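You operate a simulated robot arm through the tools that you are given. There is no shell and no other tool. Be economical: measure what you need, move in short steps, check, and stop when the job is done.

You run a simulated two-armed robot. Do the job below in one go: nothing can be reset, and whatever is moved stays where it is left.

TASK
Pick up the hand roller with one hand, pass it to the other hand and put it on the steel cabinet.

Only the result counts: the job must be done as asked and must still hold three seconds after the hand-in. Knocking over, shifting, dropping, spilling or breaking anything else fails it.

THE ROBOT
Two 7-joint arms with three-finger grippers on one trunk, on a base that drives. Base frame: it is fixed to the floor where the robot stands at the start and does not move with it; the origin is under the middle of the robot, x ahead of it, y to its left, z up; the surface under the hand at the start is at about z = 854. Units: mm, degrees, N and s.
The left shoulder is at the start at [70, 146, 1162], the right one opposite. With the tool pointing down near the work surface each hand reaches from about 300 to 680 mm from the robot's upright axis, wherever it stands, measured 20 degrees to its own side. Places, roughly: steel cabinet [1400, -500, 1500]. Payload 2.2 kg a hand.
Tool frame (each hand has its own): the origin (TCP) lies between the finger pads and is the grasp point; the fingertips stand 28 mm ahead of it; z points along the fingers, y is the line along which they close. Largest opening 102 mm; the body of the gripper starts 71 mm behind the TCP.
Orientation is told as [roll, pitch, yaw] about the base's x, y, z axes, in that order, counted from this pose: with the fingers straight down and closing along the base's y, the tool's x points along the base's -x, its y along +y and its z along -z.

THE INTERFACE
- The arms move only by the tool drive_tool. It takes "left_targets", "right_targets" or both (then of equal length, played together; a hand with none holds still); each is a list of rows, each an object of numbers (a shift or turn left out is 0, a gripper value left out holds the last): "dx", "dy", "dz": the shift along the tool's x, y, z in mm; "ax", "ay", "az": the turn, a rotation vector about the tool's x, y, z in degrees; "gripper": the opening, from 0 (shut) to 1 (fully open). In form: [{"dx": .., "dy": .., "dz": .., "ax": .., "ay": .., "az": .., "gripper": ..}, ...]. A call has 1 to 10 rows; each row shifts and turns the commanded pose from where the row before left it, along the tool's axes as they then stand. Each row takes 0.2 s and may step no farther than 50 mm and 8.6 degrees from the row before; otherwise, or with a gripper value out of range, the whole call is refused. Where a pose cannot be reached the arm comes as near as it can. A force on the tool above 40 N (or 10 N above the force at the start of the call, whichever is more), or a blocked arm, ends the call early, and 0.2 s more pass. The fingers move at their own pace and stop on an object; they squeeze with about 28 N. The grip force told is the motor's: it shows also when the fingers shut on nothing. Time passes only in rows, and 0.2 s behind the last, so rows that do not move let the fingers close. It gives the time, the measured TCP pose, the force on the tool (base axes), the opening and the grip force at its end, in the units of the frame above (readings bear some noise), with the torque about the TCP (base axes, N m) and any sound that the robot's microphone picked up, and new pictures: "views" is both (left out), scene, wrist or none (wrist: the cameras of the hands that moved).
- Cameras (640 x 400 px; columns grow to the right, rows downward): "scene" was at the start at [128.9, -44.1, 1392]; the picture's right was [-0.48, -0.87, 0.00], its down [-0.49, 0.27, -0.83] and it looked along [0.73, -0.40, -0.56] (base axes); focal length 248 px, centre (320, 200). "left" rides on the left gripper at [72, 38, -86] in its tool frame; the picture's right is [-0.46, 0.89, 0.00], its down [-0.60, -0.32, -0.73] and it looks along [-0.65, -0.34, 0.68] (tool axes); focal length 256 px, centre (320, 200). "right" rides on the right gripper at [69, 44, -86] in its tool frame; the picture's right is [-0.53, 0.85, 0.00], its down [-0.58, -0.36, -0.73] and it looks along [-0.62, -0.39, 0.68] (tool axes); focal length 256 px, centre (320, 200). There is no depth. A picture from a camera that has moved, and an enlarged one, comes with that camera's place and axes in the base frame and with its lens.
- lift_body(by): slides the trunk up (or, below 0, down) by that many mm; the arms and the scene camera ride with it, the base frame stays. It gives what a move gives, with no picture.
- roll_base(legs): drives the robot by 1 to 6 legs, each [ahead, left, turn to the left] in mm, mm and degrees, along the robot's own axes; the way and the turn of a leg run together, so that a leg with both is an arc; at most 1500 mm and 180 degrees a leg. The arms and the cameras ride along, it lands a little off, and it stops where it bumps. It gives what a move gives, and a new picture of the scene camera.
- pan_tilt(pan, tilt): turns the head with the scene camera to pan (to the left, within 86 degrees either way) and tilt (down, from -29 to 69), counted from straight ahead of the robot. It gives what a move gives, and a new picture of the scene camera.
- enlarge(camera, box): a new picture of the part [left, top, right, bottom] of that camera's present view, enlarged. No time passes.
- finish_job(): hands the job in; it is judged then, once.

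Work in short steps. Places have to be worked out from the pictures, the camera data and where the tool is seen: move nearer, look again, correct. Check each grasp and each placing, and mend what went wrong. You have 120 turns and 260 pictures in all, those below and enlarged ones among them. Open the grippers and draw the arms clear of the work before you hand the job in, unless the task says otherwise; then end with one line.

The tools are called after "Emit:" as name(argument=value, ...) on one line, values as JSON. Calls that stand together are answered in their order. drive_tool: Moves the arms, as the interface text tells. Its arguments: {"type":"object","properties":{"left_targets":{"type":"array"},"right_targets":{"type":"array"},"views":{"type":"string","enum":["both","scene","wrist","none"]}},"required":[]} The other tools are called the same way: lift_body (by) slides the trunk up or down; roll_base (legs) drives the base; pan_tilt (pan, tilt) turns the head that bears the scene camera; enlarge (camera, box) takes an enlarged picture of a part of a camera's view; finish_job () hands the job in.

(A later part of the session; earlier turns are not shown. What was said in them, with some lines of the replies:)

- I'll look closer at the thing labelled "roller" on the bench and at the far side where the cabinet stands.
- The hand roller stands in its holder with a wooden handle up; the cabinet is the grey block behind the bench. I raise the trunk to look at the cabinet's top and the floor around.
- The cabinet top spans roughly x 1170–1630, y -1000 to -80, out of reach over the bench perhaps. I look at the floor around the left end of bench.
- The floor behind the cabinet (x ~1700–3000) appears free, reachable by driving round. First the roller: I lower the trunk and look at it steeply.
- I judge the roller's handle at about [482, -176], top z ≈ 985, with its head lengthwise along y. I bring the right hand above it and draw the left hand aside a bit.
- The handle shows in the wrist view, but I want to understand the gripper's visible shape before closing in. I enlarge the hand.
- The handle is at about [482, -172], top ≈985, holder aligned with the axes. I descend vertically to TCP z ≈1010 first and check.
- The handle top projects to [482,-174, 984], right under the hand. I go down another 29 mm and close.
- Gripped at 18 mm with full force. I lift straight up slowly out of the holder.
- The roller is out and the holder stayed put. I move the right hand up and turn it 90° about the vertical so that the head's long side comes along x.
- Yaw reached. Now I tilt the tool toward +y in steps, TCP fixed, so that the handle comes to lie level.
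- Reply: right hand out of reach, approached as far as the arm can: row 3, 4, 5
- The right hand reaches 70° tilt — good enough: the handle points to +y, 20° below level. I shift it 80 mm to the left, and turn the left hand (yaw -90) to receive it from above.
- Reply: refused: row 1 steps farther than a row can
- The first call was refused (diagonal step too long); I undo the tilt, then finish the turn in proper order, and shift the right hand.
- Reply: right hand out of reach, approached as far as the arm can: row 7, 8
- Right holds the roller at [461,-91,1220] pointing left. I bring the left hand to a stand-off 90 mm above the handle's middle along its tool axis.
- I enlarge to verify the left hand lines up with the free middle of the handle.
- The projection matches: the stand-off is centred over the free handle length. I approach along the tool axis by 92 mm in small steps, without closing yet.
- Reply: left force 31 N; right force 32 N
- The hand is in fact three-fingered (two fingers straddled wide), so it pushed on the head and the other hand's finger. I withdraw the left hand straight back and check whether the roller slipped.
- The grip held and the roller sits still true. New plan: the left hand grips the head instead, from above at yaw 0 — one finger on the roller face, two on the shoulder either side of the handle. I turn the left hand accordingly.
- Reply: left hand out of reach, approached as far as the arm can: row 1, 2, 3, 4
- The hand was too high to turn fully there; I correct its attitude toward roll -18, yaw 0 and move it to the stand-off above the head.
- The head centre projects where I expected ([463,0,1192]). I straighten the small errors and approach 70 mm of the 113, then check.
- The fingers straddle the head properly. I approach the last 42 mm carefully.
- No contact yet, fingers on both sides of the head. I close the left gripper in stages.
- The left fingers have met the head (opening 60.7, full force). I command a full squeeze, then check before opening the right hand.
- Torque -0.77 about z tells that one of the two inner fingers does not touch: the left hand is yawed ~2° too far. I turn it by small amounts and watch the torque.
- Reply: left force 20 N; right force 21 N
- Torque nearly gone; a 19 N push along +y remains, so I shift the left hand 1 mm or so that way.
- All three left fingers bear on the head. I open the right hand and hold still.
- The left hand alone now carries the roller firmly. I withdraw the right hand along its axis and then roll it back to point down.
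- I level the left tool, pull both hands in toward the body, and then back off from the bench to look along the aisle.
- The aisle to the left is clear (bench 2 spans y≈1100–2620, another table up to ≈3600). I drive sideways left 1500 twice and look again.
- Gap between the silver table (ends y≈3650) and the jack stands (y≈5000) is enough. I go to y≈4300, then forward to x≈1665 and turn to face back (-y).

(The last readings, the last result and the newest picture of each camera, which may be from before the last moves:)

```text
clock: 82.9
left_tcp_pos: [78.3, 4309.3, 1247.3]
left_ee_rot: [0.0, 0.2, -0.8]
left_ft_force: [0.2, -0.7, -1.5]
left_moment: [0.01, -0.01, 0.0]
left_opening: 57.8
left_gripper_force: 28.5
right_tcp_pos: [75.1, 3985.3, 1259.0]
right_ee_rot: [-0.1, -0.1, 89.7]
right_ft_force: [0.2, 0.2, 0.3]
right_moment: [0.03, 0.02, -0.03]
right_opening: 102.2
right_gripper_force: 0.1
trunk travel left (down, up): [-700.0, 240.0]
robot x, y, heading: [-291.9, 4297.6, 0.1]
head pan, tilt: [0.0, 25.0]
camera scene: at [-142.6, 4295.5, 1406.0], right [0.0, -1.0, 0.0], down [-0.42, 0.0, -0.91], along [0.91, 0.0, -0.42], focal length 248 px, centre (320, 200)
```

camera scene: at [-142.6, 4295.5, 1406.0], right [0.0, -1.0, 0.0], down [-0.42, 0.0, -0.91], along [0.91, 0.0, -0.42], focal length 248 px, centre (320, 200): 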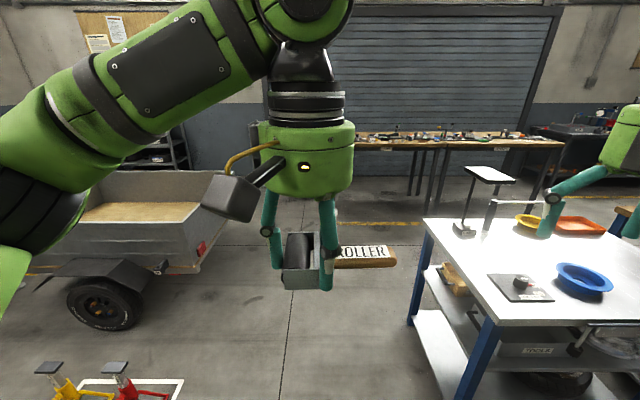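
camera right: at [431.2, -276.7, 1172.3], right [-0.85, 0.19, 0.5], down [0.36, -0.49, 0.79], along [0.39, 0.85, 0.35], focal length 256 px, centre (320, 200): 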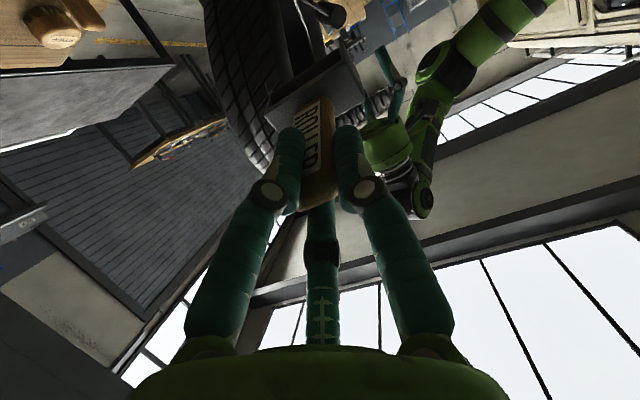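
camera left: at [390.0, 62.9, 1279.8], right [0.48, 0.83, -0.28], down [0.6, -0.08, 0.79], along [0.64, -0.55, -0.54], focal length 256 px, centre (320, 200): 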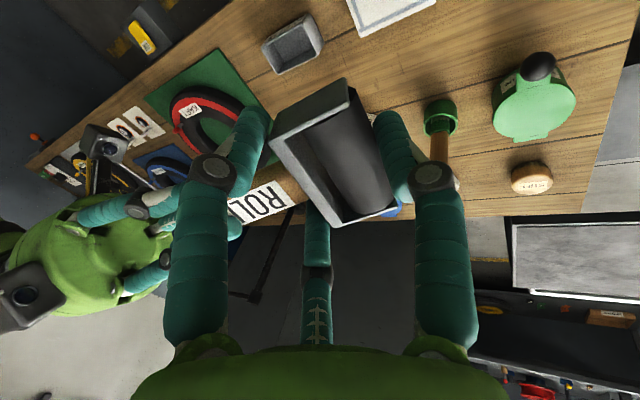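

The passage ahead at y≈4300 is free (trailer corner y≈5000, table y≈3650). I drive ahead to x≈1650.

Emit:
roll_base(legs=[[1450, 20, 0], [490, 0, 0]])

Emit:
roll_base(legs=[[0, 0, -90]])

```text
clock: 92.6
left_tcp_pos: [2002.7, 4339.6, 1247.4]
left_ee_rot: [-0.1, 0.0, -0.8]
left_ft_force: [-0.4, -0.3, -1.4]
left_moment: [0.01, 0.0, -0.02]
left_opening: 57.7
left_gripper_force: 28.2
right_tcp_pos: [1998.0, 4016.6, 1259.5]
right_ee_rot: [-0.1, -0.1, 89.9]
right_ft_force: [-1.1, -0.7, -1.0]
right_moment: [-0.01, -0.02, 0.01]
right_opening: 102.0
right_gripper_force: 0.1
trunk travel left (down, up): [-700.0, 240.0]
robot x, y, heading: [1638.1, 4326.3, -0.2]
head pan, tilt: [0.0, 25.0]
camera scene: at [1782.3, 4326.3, 1406.2], right [0.0, -1.0, 0.0], down [-0.42, 0.0, -0.91], along [0.91, 0.0, -0.42], focal length 248 px, centre (320, 200)
```

scene: 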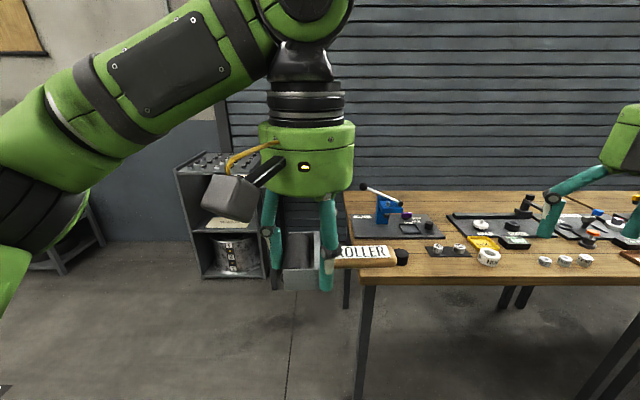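

```text
clock: 96.8
left_tcp_pos: [1650.3, 3963.5, 1246.9]
left_ee_rot: [0.1, 0.1, -91.1]
left_ft_force: [-0.1, -0.1, -1.0]
left_moment: [0.0, -0.06, 0.02]
left_opening: 57.7
left_gripper_force: 28.2
right_tcp_pos: [1327.1, 3968.0, 1258.3]
right_ee_rot: [-0.1, -0.1, -0.4]
right_ft_force: [0.1, 0.2, -0.8]
right_moment: [-0.02, 0.0, 0.01]
right_opening: 102.2
right_gripper_force: 0.1
trunk travel left (down, up): [-700.0, 240.0]
robot x, y, heading: [1642.7, 4327.7, -90.0]
head pan, tilt: [0.0, 25.0]
camera scene: at [1641.0, 4183.6, 1406.0], right [-1.0, 0.0, 0.0], down [0.0, 0.42, -0.91], along [0.0, -0.91, -0.42], focal length 248 px, centre (320, 200)
```

scene: 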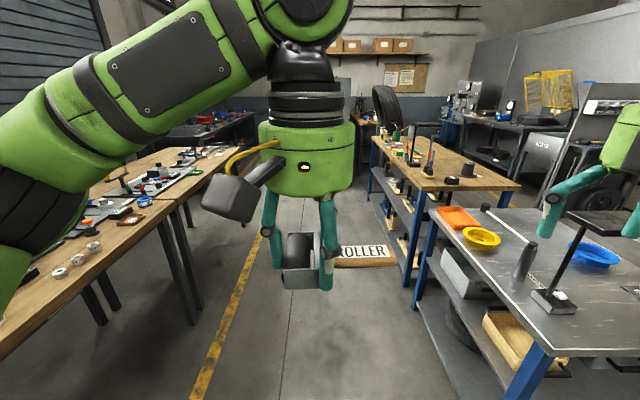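

The corridor runs from x≈1090 to 2330. I raise the trunk so that elbows clear the bench items, centre at x≈1710, and drive ahead.

Emit:
lift_body(by=240)

Emit:
roll_base(legs=[[300, 65, 0], [1400, 0, 0]])

Emit:
pan_tilt(pan=-20, tilt=30)

```text
clock: 99.3
left_tcp_pos: [1650.8, 3964.3, 1487.1]
left_ee_rot: [0.0, 0.0, -91.2]
left_ft_force: [0.4, -0.4, -0.9]
left_moment: [0.01, -0.06, 0.04]
left_opening: 57.3
left_gripper_force: 28.0
right_tcp_pos: [1326.4, 3969.0, 1499.2]
right_ee_rot: [-0.1, -0.2, -0.6]
right_ft_force: [0.2, 0.0, 0.1]
right_moment: [0.0, 0.0, 0.0]
right_opening: 101.9
right_gripper_force: 0.1
trunk travel left (down, up): [-940.0, 0.0]
robot x, y, heading: [1639.1, 4327.2, -89.9]
head pan, tilt: [0.0, 25.0]
```

```text
clock: 108.0
left_tcp_pos: [1715.1, 2260.7, 1488.3]
left_ee_rot: [0.1, 0.0, -90.8]
left_ft_force: [-0.6, 0.2, -0.1]
left_moment: [0.0, -0.01, -0.01]
left_opening: 57.6
left_gripper_force: 28.0
right_tcp_pos: [1390.7, 2263.4, 1500.0]
right_ee_rot: [-0.2, 0.0, -0.4]
right_ft_force: [-0.7, -0.1, 1.0]
right_moment: [-0.06, -0.02, 0.02]
right_opening: 102.0
right_gripper_force: 0.1
trunk travel left (down, up): [-940.0, 0.0]
robot x, y, heading: [1702.7, 2622.3, -90.0]
head pan, tilt: [0.0, 25.0]
camera scene: at [1704.7, 2480.2, 1646.1], right [-1.0, 0.0, 0.0], down [0.0, 0.42, -0.91], along [0.0, -0.91, -0.42], focal length 248 px, centre (320, 200)
```

scene: 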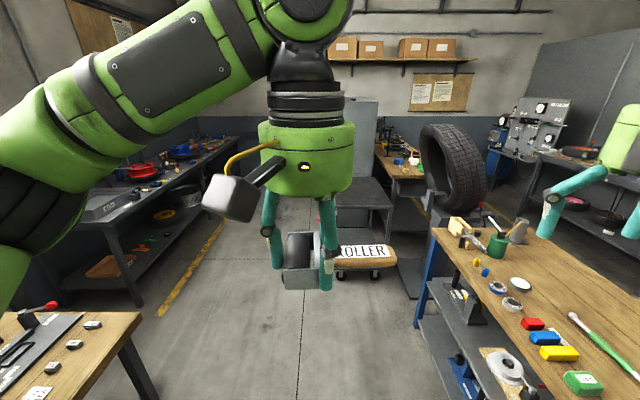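

```text
clock: 108.8
left_tcp_pos: [1715.3, 2259.1, 1487.0]
left_ee_rot: [0.0, 0.1, -90.9]
left_ft_force: [0.0, -0.7, -2.0]
left_moment: [0.0, 0.0, 0.02]
left_opening: 57.6
left_gripper_force: 27.4
right_tcp_pos: [1390.3, 2262.7, 1500.0]
right_ee_rot: [-0.1, 0.0, -0.3]
right_ft_force: [-0.1, 0.4, -0.9]
right_moment: [0.04, 0.01, 0.03]
right_opening: 101.8
right_gripper_force: 0.0
trunk travel left (down, up): [-940.0, 0.0]
robot x, y, heading: [1702.7, 2621.8, -89.9]
head pan, tilt: [-20.0, 30.0]
camera scene: at [1673.7, 2485.9, 1638.0], right [-0.94, 0.34, 0.0], down [0.17, 0.47, -0.87], along [-0.3, -0.81, -0.5], focal length 248 px, centre (320, 200)
```

scene: 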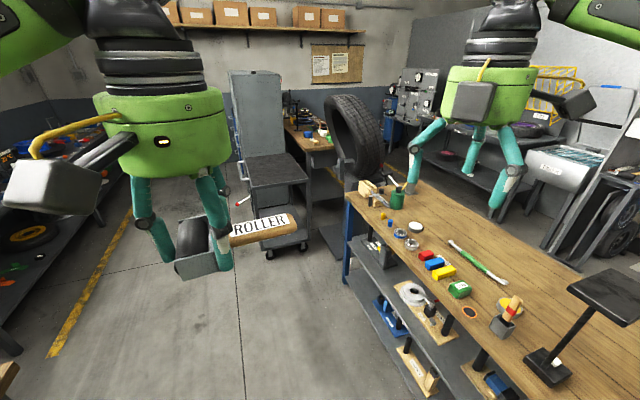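

I see the cabinet ahead with the cart in front of its end, and free floor behind it (x≈1650–2850). I drive ahead to y≈1150, past the third bench's end, then shift left to x≈2150.

Emit:
roll_base(legs=[[1470, 0, 0], [0, 450, 0]])

Emit:
pan_tilt(pan=-30, tilt=30)

Emit:
pan_tilt(pan=20, tilt=35)

```text
clock: 118.5
left_tcp_pos: [2154.9, 779.9, 1486.2]
left_ee_rot: [0.2, 0.1, -91.0]
left_ft_force: [0.0, 0.1, -2.4]
left_moment: [-0.02, -0.08, 0.01]
left_opening: 57.2
left_gripper_force: 28.0
right_tcp_pos: [1830.8, 785.1, 1498.8]
right_ee_rot: [-0.2, -0.2, -0.4]
right_ft_force: [-0.3, 0.6, 0.7]
right_moment: [0.0, -0.04, 0.04]
right_opening: 102.0
right_gripper_force: 0.0
trunk travel left (down, up): [-940.0, 0.0]
robot x, y, heading: [2147.7, 1144.1, -90.1]
head pan, tilt: [-20.0, 30.0]
camera scene: at [2113.7, 1006.9, 1637.9], right [-0.94, 0.34, 0.0], down [0.17, 0.47, -0.87], along [-0.3, -0.81, -0.5], focal length 248 px, centre (320, 200)
```

scene: 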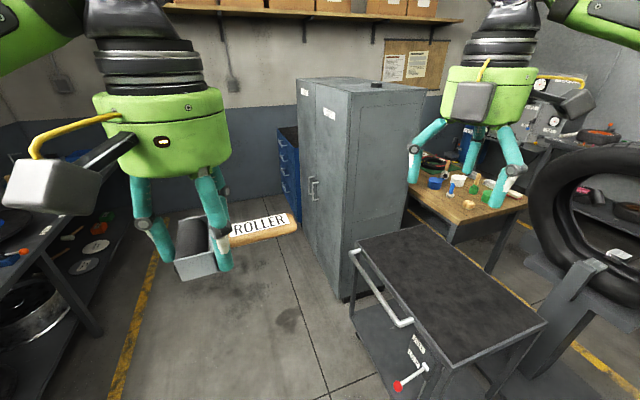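

```text
clock: 119.2
left_tcp_pos: [2156.9, 779.9, 1486.7]
left_ee_rot: [0.1, 0.1, -90.9]
left_ft_force: [-0.5, 0.3, -1.4]
left_moment: [0.0, -0.02, 0.02]
left_opening: 57.7
left_gripper_force: 27.8
right_tcp_pos: [1833.8, 783.8, 1499.3]
right_ee_rot: [-0.1, 0.0, -0.5]
right_ft_force: [0.0, 0.2, -0.6]
right_moment: [0.02, -0.01, -0.01]
right_opening: 102.1
right_gripper_force: 0.1
trunk travel left (down, up): [-940.0, 0.0]
robot x, y, heading: [2147.3, 1142.6, -89.9]
head pan, tilt: [-30.0, 30.0]
camera scene: at [2101.7, 1013.6, 1638.0], right [-0.87, 0.5, 0.0], down [0.25, 0.43, -0.87], along [-0.43, -0.75, -0.5], focal length 248 px, centre (320, 200)
```

scene: 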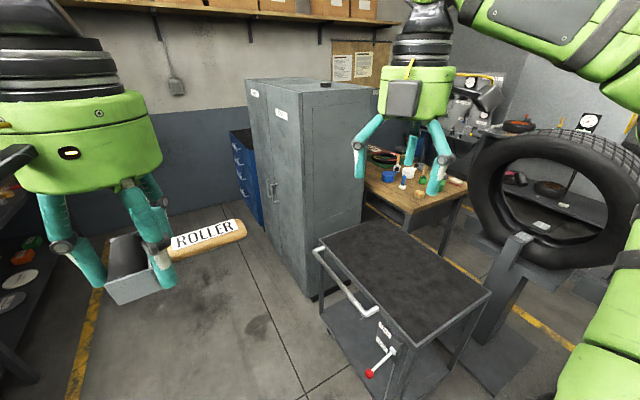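

```text
clock: 120.4
left_tcp_pos: [2157.8, 780.3, 1487.4]
left_ee_rot: [0.0, 0.1, -91.0]
left_ft_force: [-0.1, 0.4, -1.6]
left_moment: [0.0, -0.01, -0.01]
left_opening: 57.3
left_gripper_force: 27.8
right_tcp_pos: [1833.6, 783.5, 1497.6]
right_ee_rot: [-0.2, -0.2, -0.3]
right_ft_force: [0.0, 0.3, -0.1]
right_moment: [0.01, 0.0, 0.0]
right_opening: 102.1
right_gripper_force: 0.0
trunk travel left (down, up): [-940.0, 0.0]
robot x, y, heading: [2149.1, 1141.6, -90.2]
head pan, tilt: [20.0, 35.0]
camera scene: at [2178.1, 1009.2, 1630.2], right [-0.94, -0.34, 0.0], down [-0.19, 0.54, -0.82], along [0.28, -0.77, -0.57], focal length 248 px, centre (320, 200)
```

scene: 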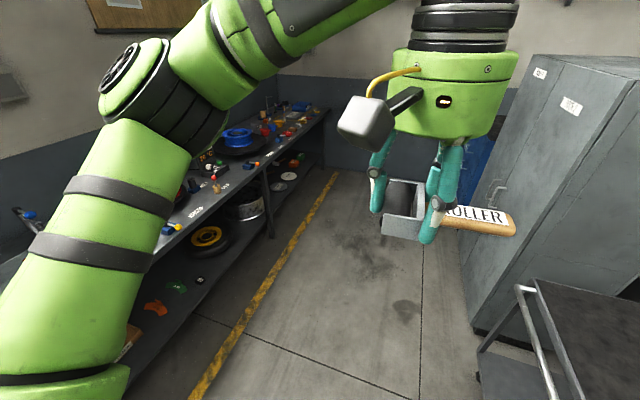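

Behind the cabinet there is free floor, with its doors facing it (front face at x≈1590). I drive ahead to y≈-350 and turn to face the cabinet (heading 180).

Emit:
roll_base(legs=[[1000, 0, 0], [490, 0, 0], [0, 0, -90]])

Emit:
pan_tilt(pan=0, tilt=35)

```text
clock: 131.9
left_tcp_pos: [1778.4, -346.1, 1486.9]
left_ee_rot: [0.1, 0.2, 178.1]
left_ft_force: [0.3, 0.1, -1.5]
left_moment: [0.0, -0.02, 0.02]
left_opening: 57.2
left_gripper_force: 28.0
right_tcp_pos: [1789.1, -23.2, 1499.1]
right_ee_rot: [-0.1, -0.1, -91.2]
right_ft_force: [1.1, -0.1, 0.9]
right_moment: [0.01, 0.03, -0.02]
right_opening: 101.9
right_gripper_force: 0.0
trunk travel left (down, up): [-940.0, 0.0]
robot x, y, heading: [2140.7, -339.3, 178.9]
head pan, tilt: [20.0, 35.0]
camera scene: at [2010.1, -370.1, 1630.2], right [-0.33, 0.95, 0.0], down [0.54, 0.19, -0.82], along [-0.77, -0.27, -0.57], focal length 248 px, centre (320, 200)
```

scene: 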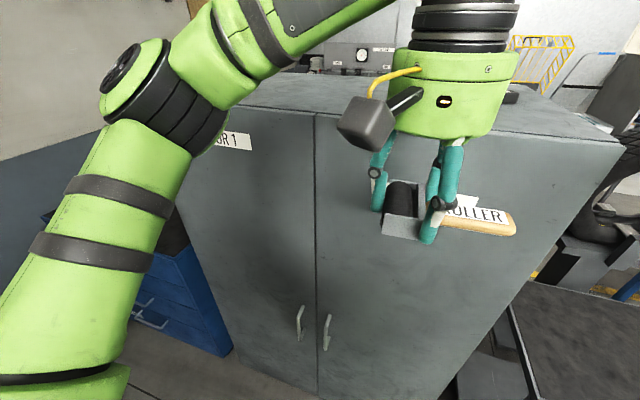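

```text
clock: 132.7
left_tcp_pos: [1778.7, -345.0, 1487.4]
left_ee_rot: [0.1, 0.1, 178.1]
left_ft_force: [0.8, -0.6, -1.6]
left_moment: [-0.03, -0.02, -0.02]
left_opening: 57.2
left_gripper_force: 27.8
right_tcp_pos: [1789.3, -21.4, 1499.3]
right_ee_rot: [-0.1, -0.1, -91.3]
right_ft_force: [0.2, -0.1, -0.2]
right_moment: [0.01, 0.01, 0.03]
right_opening: 102.0
right_gripper_force: 0.1
trunk travel left (down, up): [-940.0, 0.0]
robot x, y, heading: [2143.4, -344.0, 178.9]
head pan, tilt: [0.0, 35.0]
camera scene: at [2005.6, -339.2, 1630.2], right [0.02, 1.0, 0.0], down [0.57, -0.01, -0.82], along [-0.82, 0.01, -0.57], focal length 248 px, centre (320, 200)
```

scene: 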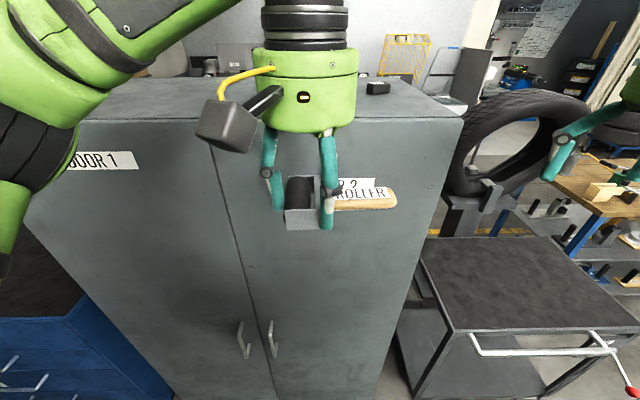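

The cabinet's near top edge is at x≈1585, top z≈1500; the only thing on it is a small black box at about [1320,-176]. I raise the left hand clear of the top and drive ahead 120 mm.

Emit:
drive_tool(left_targets=[{"dz": -35}, {"dz": -35}, {"dz": -10}, {}], views="none")

Emit:
roll_base(legs=[[120, 0, 1]])

```text
clock: 133.7
left_tcp_pos: [1778.3, -343.8, 1567.4]
left_ee_rot: [0.1, 0.2, 178.1]
left_ft_force: [-0.9, -0.1, -2.5]
left_moment: [-0.03, -0.03, 0.05]
left_opening: 57.1
left_gripper_force: 28.4
right_tcp_pos: [1786.8, -23.5, 1498.8]
right_ee_rot: [0.0, -0.1, -91.2]
right_ft_force: [0.3, -0.1, -0.2]
right_moment: [0.02, 0.02, 0.0]
right_opening: 101.9
right_gripper_force: 0.0
trunk travel left (down, up): [-940.0, 0.0]
robot x, y, heading: [2139.8, -341.5, 179.1]
head pan, tilt: [0.0, 35.0]
```

```text
clock: 134.9
left_tcp_pos: [1669.7, -350.1, 1568.8]
left_ee_rot: [0.0, -0.3, 179.1]
left_ft_force: [1.3, 0.3, -2.3]
left_moment: [-0.05, 0.07, -0.05]
left_opening: 57.0
left_gripper_force: 28.1
right_tcp_pos: [1670.1, -26.6, 1502.7]
right_ee_rot: [-0.5, 0.0, -90.2]
right_ft_force: [1.7, 0.1, 0.0]
right_moment: [-0.01, 0.09, 0.0]
right_opening: 102.1
right_gripper_force: 0.2
trunk travel left (down, up): [-940.0, 0.0]
robot x, y, heading: [2022.9, -342.2, -179.9]
head pan, tilt: [0.0, 35.0]
camera scene: at [1895.3, -340.6, 1631.2], right [0.0, 1.0, 0.0], down [0.57, 0.0, -0.82], along [-0.82, 0.0, -0.57], focal length 248 px, centre (320, 200)
```

scene: 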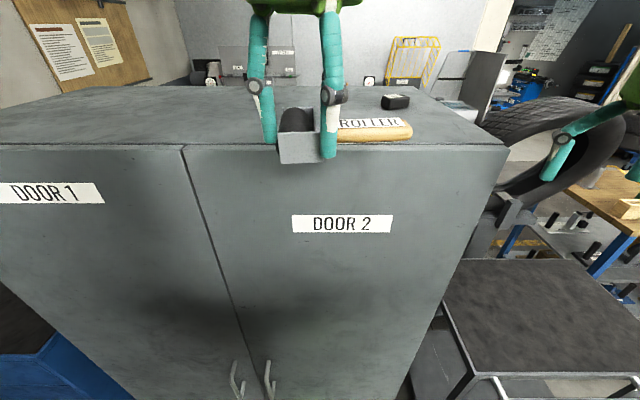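

The base stopped clear of the cabinet. I extend the left hand forward to x≈1505, y≈-400 at this height.

Emit:
drive_tool(left_targets=[{"dx": -35, "dy": 12}, {"dx": -35, "dy": 12}, {"dx": -35, "dy": 12}, {"dx": -35, "dy": 12}, {"dx": -25}, {}])

Emit:
enlarge(camera="scene", box=[200, 40, 440, 200])

```text
clock: 136.3
left_tcp_pos: [1531.6, -400.9, 1551.3]
left_ee_rot: [0.0, -0.2, 179.0]
left_ft_force: [0.9, -0.2, -1.7]
left_moment: [-0.06, 0.0, 0.01]
left_opening: 56.8
left_gripper_force: 28.3
left hand out of reach, approached as far as the arm can: row 3, 4, 5
right_tcp_pos: [1666.3, -27.1, 1499.4]
right_ee_rot: [-0.2, -0.1, -90.3]
right_ft_force: [0.4, 0.4, -0.4]
right_moment: [-0.02, 0.03, 0.02]
right_opening: 101.7
right_gripper_force: 0.1
trunk travel left (down, up): [-940.0, 0.0]
robot x, y, heading: [2023.6, -339.7, -180.2]
head pan, tilt: [0.0, 35.0]
camera scene: at [1888.3, -340.3, 1630.5], right [0.0, 1.0, 0.0], down [0.57, 0.0, -0.82], along [-0.82, 0.0, -0.57], focal length 248 px, centre (320, 200)
camera left: at [1601.3, -440.7, 1637.2], right [-0.48, -0.88, 0.0], down [-0.6, 0.33, 0.73], along [-0.64, 0.35, -0.68], focal length 256 px, centre (320, 200)
```

scene: 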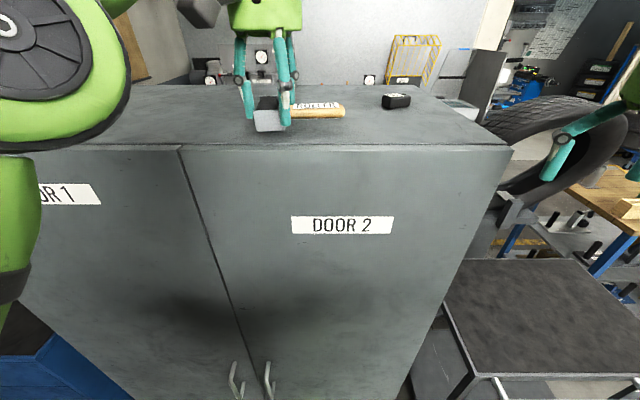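
left: 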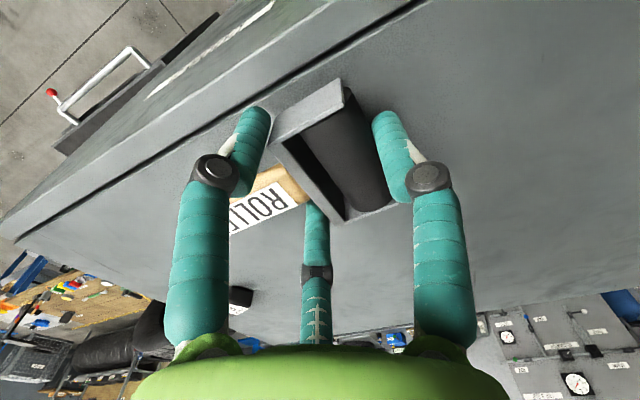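

```text
2.50 times, centred on (320, 120) of scene
camera zoom: at [1888.3, -340.3, 1630.5], right [0.0, 1.0, 0.0], down [0.57, 0.0, -0.82], along [-0.82, 0.0, -0.57], focal length 620 px, centre (320, 400)
```

zoom: 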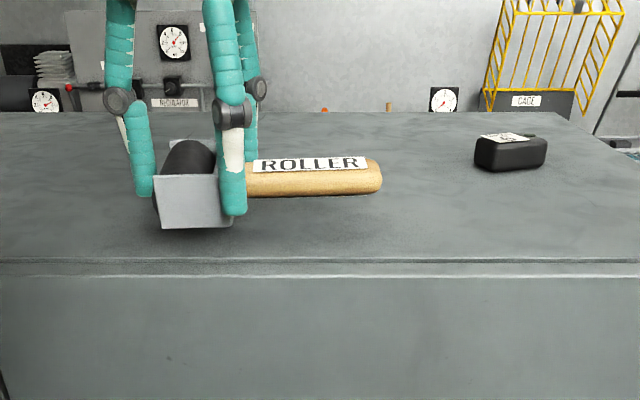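

The hand reached its limit at x≈1532; as it lowers it can reach farther. I lower by 10 mm while pushing 30 mm farther in.

Emit:
drive_tool(left_targets=[{"dz": 6}, {"dx": -15, "dz": 2}, {"dx": -15, "dz": 2}, {}], views="none")

Emit:
enlarge(camera="scene", box=[200, 40, 440, 200])

```text
clock: 137.3
left_tcp_pos: [1512.1, -403.2, 1532.1]
left_ee_rot: [-0.1, 0.0, 179.1]
left_ft_force: [3.1, -2.0, 14.3]
left_moment: [-0.07, -0.48, -0.09]
left_opening: 55.7
left_gripper_force: 28.1
left hand out of reach, approached as far as the arm can: row 2, 3
right_tcp_pos: [1666.2, -28.8, 1503.0]
right_ee_rot: [-0.3, -0.1, -90.2]
right_ft_force: [-1.1, -0.6, 0.1]
right_moment: [0.01, -0.04, -0.01]
right_opening: 102.1
right_gripper_force: 0.1
trunk travel left (down, up): [-940.0, 0.0]
robot x, y, heading: [2025.6, -340.0, -179.6]
head pan, tilt: [0.0, 35.0]
```

```text
2.50 times, centred on (320, 120) of scene
camera zoom: at [1889.1, -341.1, 1630.6], right [0.0, 1.0, 0.0], down [0.57, 0.0, -0.82], along [-0.82, 0.0, -0.57], focal length 620 px, centre (320, 400)
```

zoom: 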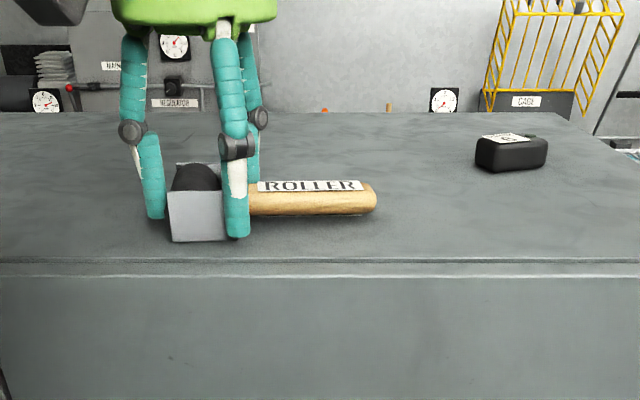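

The head already rests on the top (14 N up, at its near end). I ease up by a millimetre and open gently.

Emit:
drive_tool(left_targets=[{"dz": -1}, {}], views="none")

Emit:
enlarge(camera="left", box=[200, 50, 440, 250])

```text
clock: 137.9
left_tcp_pos: [1511.9, -403.0, 1532.4]
left_ee_rot: [0.0, -0.1, 179.0]
left_ft_force: [3.7, 0.2, 8.6]
left_moment: [0.01, -0.37, 0.0]
left_opening: 55.5
left_gripper_force: 27.9
right_tcp_pos: [1665.8, -27.7, 1501.2]
right_ee_rot: [-0.2, -0.2, -90.2]
right_ft_force: [0.7, 0.1, -0.8]
right_moment: [0.0, 0.03, 0.03]
right_opening: 102.3
right_gripper_force: 0.0
trunk travel left (down, up): [-940.0, 0.0]
robot x, y, heading: [2020.3, -339.8, -180.2]
head pan, tilt: [0.0, 35.0]
```

```text
2.00 times, centred on (320, 150) of left
camera zoom: at [1583.2, -442.7, 1619.0], right [-0.48, -0.88, 0.0], down [-0.6, 0.33, 0.73], along [-0.64, 0.35, -0.68], focal length 512 px, centre (320, 300)
```

zoom: 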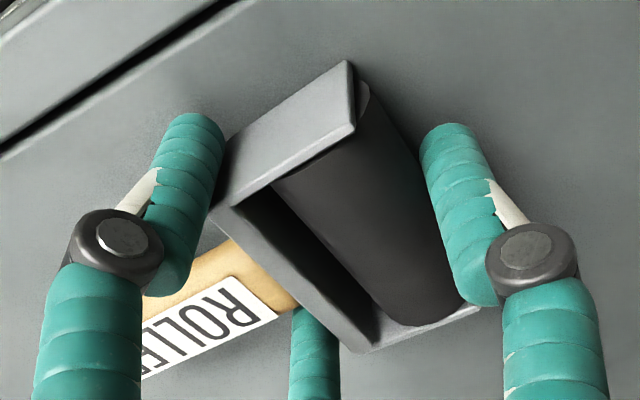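

The head lies on the top between the fingers. I open slowly.

Emit:
drive_tool(left_targets=[{"gripper": 0.57}, {"gripper": 0.62}, {"gripper": 0.7}, {"gripper": 0.85}, {"gripper": 1}, {}], views="wrist")

Emit:
enlarge(camera="scene", box=[200, 40, 440, 200])

```text
clock: 139.3
left_tcp_pos: [1509.5, -404.5, 1531.8]
left_ee_rot: [0.0, -0.1, 179.1]
left_ft_force: [-0.6, 0.0, -0.4]
left_moment: [0.0, -0.04, -0.01]
left_opening: 102.1
left_gripper_force: 0.0
right_tcp_pos: [1663.4, -27.5, 1499.1]
right_ee_rot: [-0.2, -0.1, -90.2]
right_ft_force: [-0.2, 0.4, -0.7]
right_moment: [-0.01, 0.01, -0.02]
right_opening: 101.9
right_gripper_force: 0.0
trunk travel left (down, up): [-940.0, 0.0]
robot x, y, heading: [2026.3, -338.7, -180.3]
head pan, tilt: [0.0, 35.0]
camera left: at [1580.3, -443.2, 1618.5], right [-0.48, -0.88, 0.0], down [-0.6, 0.33, 0.73], along [-0.64, 0.35, -0.68], focal length 256 px, centre (320, 200)
```

left: 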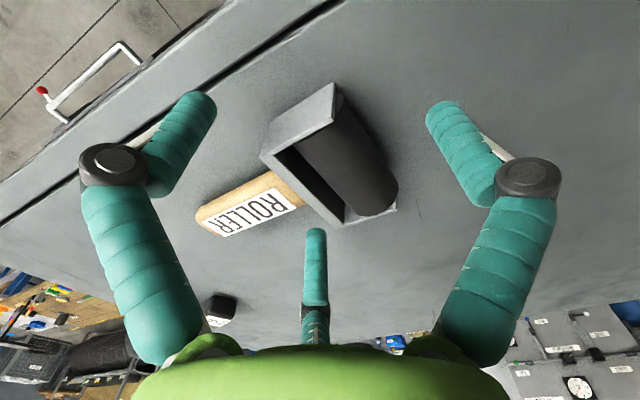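

```text
2.50 times, centred on (320, 120) of scene
camera zoom: at [1886.5, -340.8, 1630.3], right [0.0, 1.0, 0.0], down [0.57, 0.0, -0.82], along [-0.82, 0.0, -0.57], focal length 620 px, centre (320, 400)
```

zoom: 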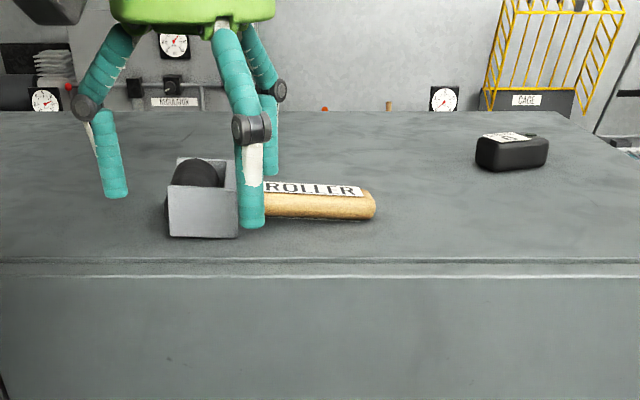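

The roller lies steady on the cabinet. A straight lift would be at the reach limit and drag back toward the handle, so I first tilt the tool forward 16° and then lift in small steps.

Emit:
drive_tool(left_targets=[{"ay": -8}, {"ay": -8}, {}], views="none")

Emit:
enlarge(camera="scene", box=[200, 40, 440, 200])

```text
clock: 140.1
left_tcp_pos: [1507.3, -402.8, 1531.5]
left_ee_rot: [0.0, -16.1, 179.1]
left_ft_force: [-0.5, 0.6, -0.3]
left_moment: [-0.03, 0.01, 0.0]
left_opening: 101.9
left_gripper_force: 0.1
right_tcp_pos: [1662.7, -27.0, 1499.9]
right_ee_rot: [-0.1, -0.1, -90.3]
right_ft_force: [-0.1, -0.3, 0.4]
right_moment: [0.0, 0.0, -0.01]
right_opening: 101.8
right_gripper_force: 0.1
trunk travel left (down, up): [-940.0, 0.0]
robot x, y, heading: [2023.2, -338.6, -180.2]
head pan, tilt: [0.0, 35.0]
```

```text
2.50 times, centred on (320, 120) of scene
camera zoom: at [1884.8, -339.9, 1630.2], right [0.0, 1.0, 0.0], down [0.57, 0.0, -0.82], along [-0.82, 0.0, -0.57], focal length 620 px, centre (320, 400)
```

zoom: 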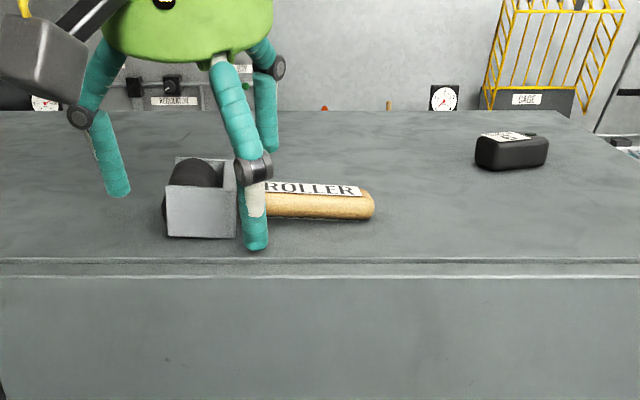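

No contact. Now lift straight up.

Emit:
drive_tool(left_targets=[{"dz": -10, "dx": -2.8}, {"dz": -10, "dx": -2.8}, {"dz": -10, "dx": -2.8}, {"dz": -10, "dx": -2.8}, {}], views="none")

Emit:
enlarge(camera="scene", box=[200, 40, 440, 200])

```text
clock: 141.3
left_tcp_pos: [1510.5, -403.1, 1573.3]
left_ee_rot: [0.0, -16.1, 179.0]
left_ft_force: [0.4, 0.1, 0.0]
left_moment: [-0.02, 0.05, 0.02]
left_opening: 101.9
left_gripper_force: 0.2
right_tcp_pos: [1663.6, -28.8, 1499.5]
right_ee_rot: [-0.2, -0.2, -90.1]
right_ft_force: [-0.5, 0.5, -0.4]
right_moment: [-0.02, -0.01, -0.05]
right_opening: 102.2
right_gripper_force: 0.1
trunk travel left (down, up): [-940.0, 0.0]
robot x, y, heading: [2027.1, -337.7, -179.8]
head pan, tilt: [0.0, 35.0]
```

```text
2.50 times, centred on (320, 120) of scene
camera zoom: at [1886.4, -341.2, 1630.3], right [0.0, 1.0, 0.0], down [0.57, 0.0, -0.82], along [-0.82, 0.0, -0.57], focal length 620 px, centre (320, 400)
```

zoom: 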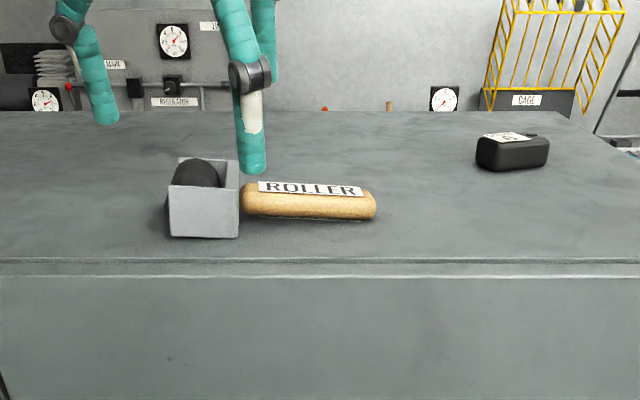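

The lift worked with no drag. I raise 40 mm more, then back the base away 300 mm.

Emit:
drive_tool(left_targets=[{"dz": -20, "dx": -5.6}, {"dz": -20, "dx": -5.6}, {}], views="none")

Emit:
roll_base(legs=[[-300, 0, 0]])

```text
clock: 142.1
left_tcp_pos: [1513.3, -403.0, 1610.4]
left_ee_rot: [0.0, -15.9, 179.1]
left_ft_force: [-0.4, 0.2, 0.1]
left_moment: [0.02, -0.04, 0.0]
left_opening: 102.2
left_gripper_force: 0.1
left hand out of reach, approached as far as the arm can: row 2
right_tcp_pos: [1665.3, -27.0, 1500.5]
right_ee_rot: [-0.3, -0.1, -90.3]
right_ft_force: [0.0, -0.5, -0.4]
right_moment: [0.01, 0.01, -0.02]
right_opening: 101.8
right_gripper_force: 0.1
trunk travel left (down, up): [-940.0, 0.0]
robot x, y, heading: [2020.1, -336.9, -179.8]
head pan, tilt: [0.0, 35.0]
```

```text
clock: 144.2
left_tcp_pos: [1808.0, -402.2, 1609.4]
left_ee_rot: [0.0, -15.6, 179.1]
left_ft_force: [-0.1, 0.0, 0.4]
left_moment: [0.0, -0.05, 0.0]
left_opening: 102.2
left_gripper_force: 0.0
right_tcp_pos: [1958.1, -27.2, 1498.1]
right_ee_rot: [0.0, -0.2, -90.3]
right_ft_force: [0.3, -0.6, -0.7]
right_moment: [-0.01, -0.03, -0.03]
right_opening: 102.1
right_gripper_force: 0.3
trunk travel left (down, up): [-940.0, 0.0]
robot x, y, heading: [2324.6, -340.6, -179.7]
head pan, tilt: [0.0, 35.0]
camera scene: at [2181.4, -340.5, 1629.8], right [0.0, 1.0, 0.0], down [0.58, 0.0, -0.82], along [-0.82, 0.0, -0.58], focal length 248 px, centre (320, 200)
```

scene: 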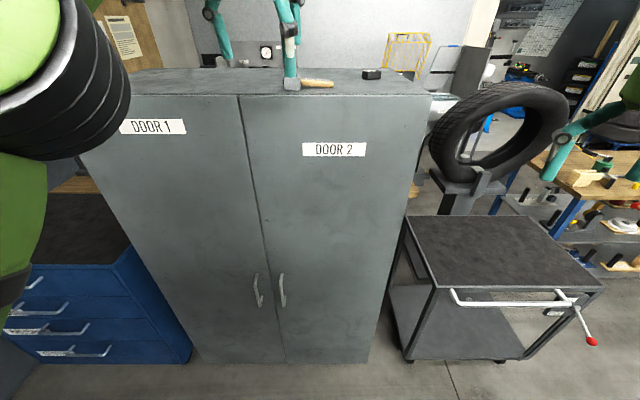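

The roller rests on the cabinet, both hands are open and well clear, and nothing else was moved. I hand the job in.

Emit:
finish_job()

```text
The job is handed in.
```

The right hand picked up the hand roller and passed it to the left hand, which laid it on its side on top of the steel cabinet. Both grippers are open and clear; the handover took a second try after the hands briefly touched, and I saw nothing else moved.
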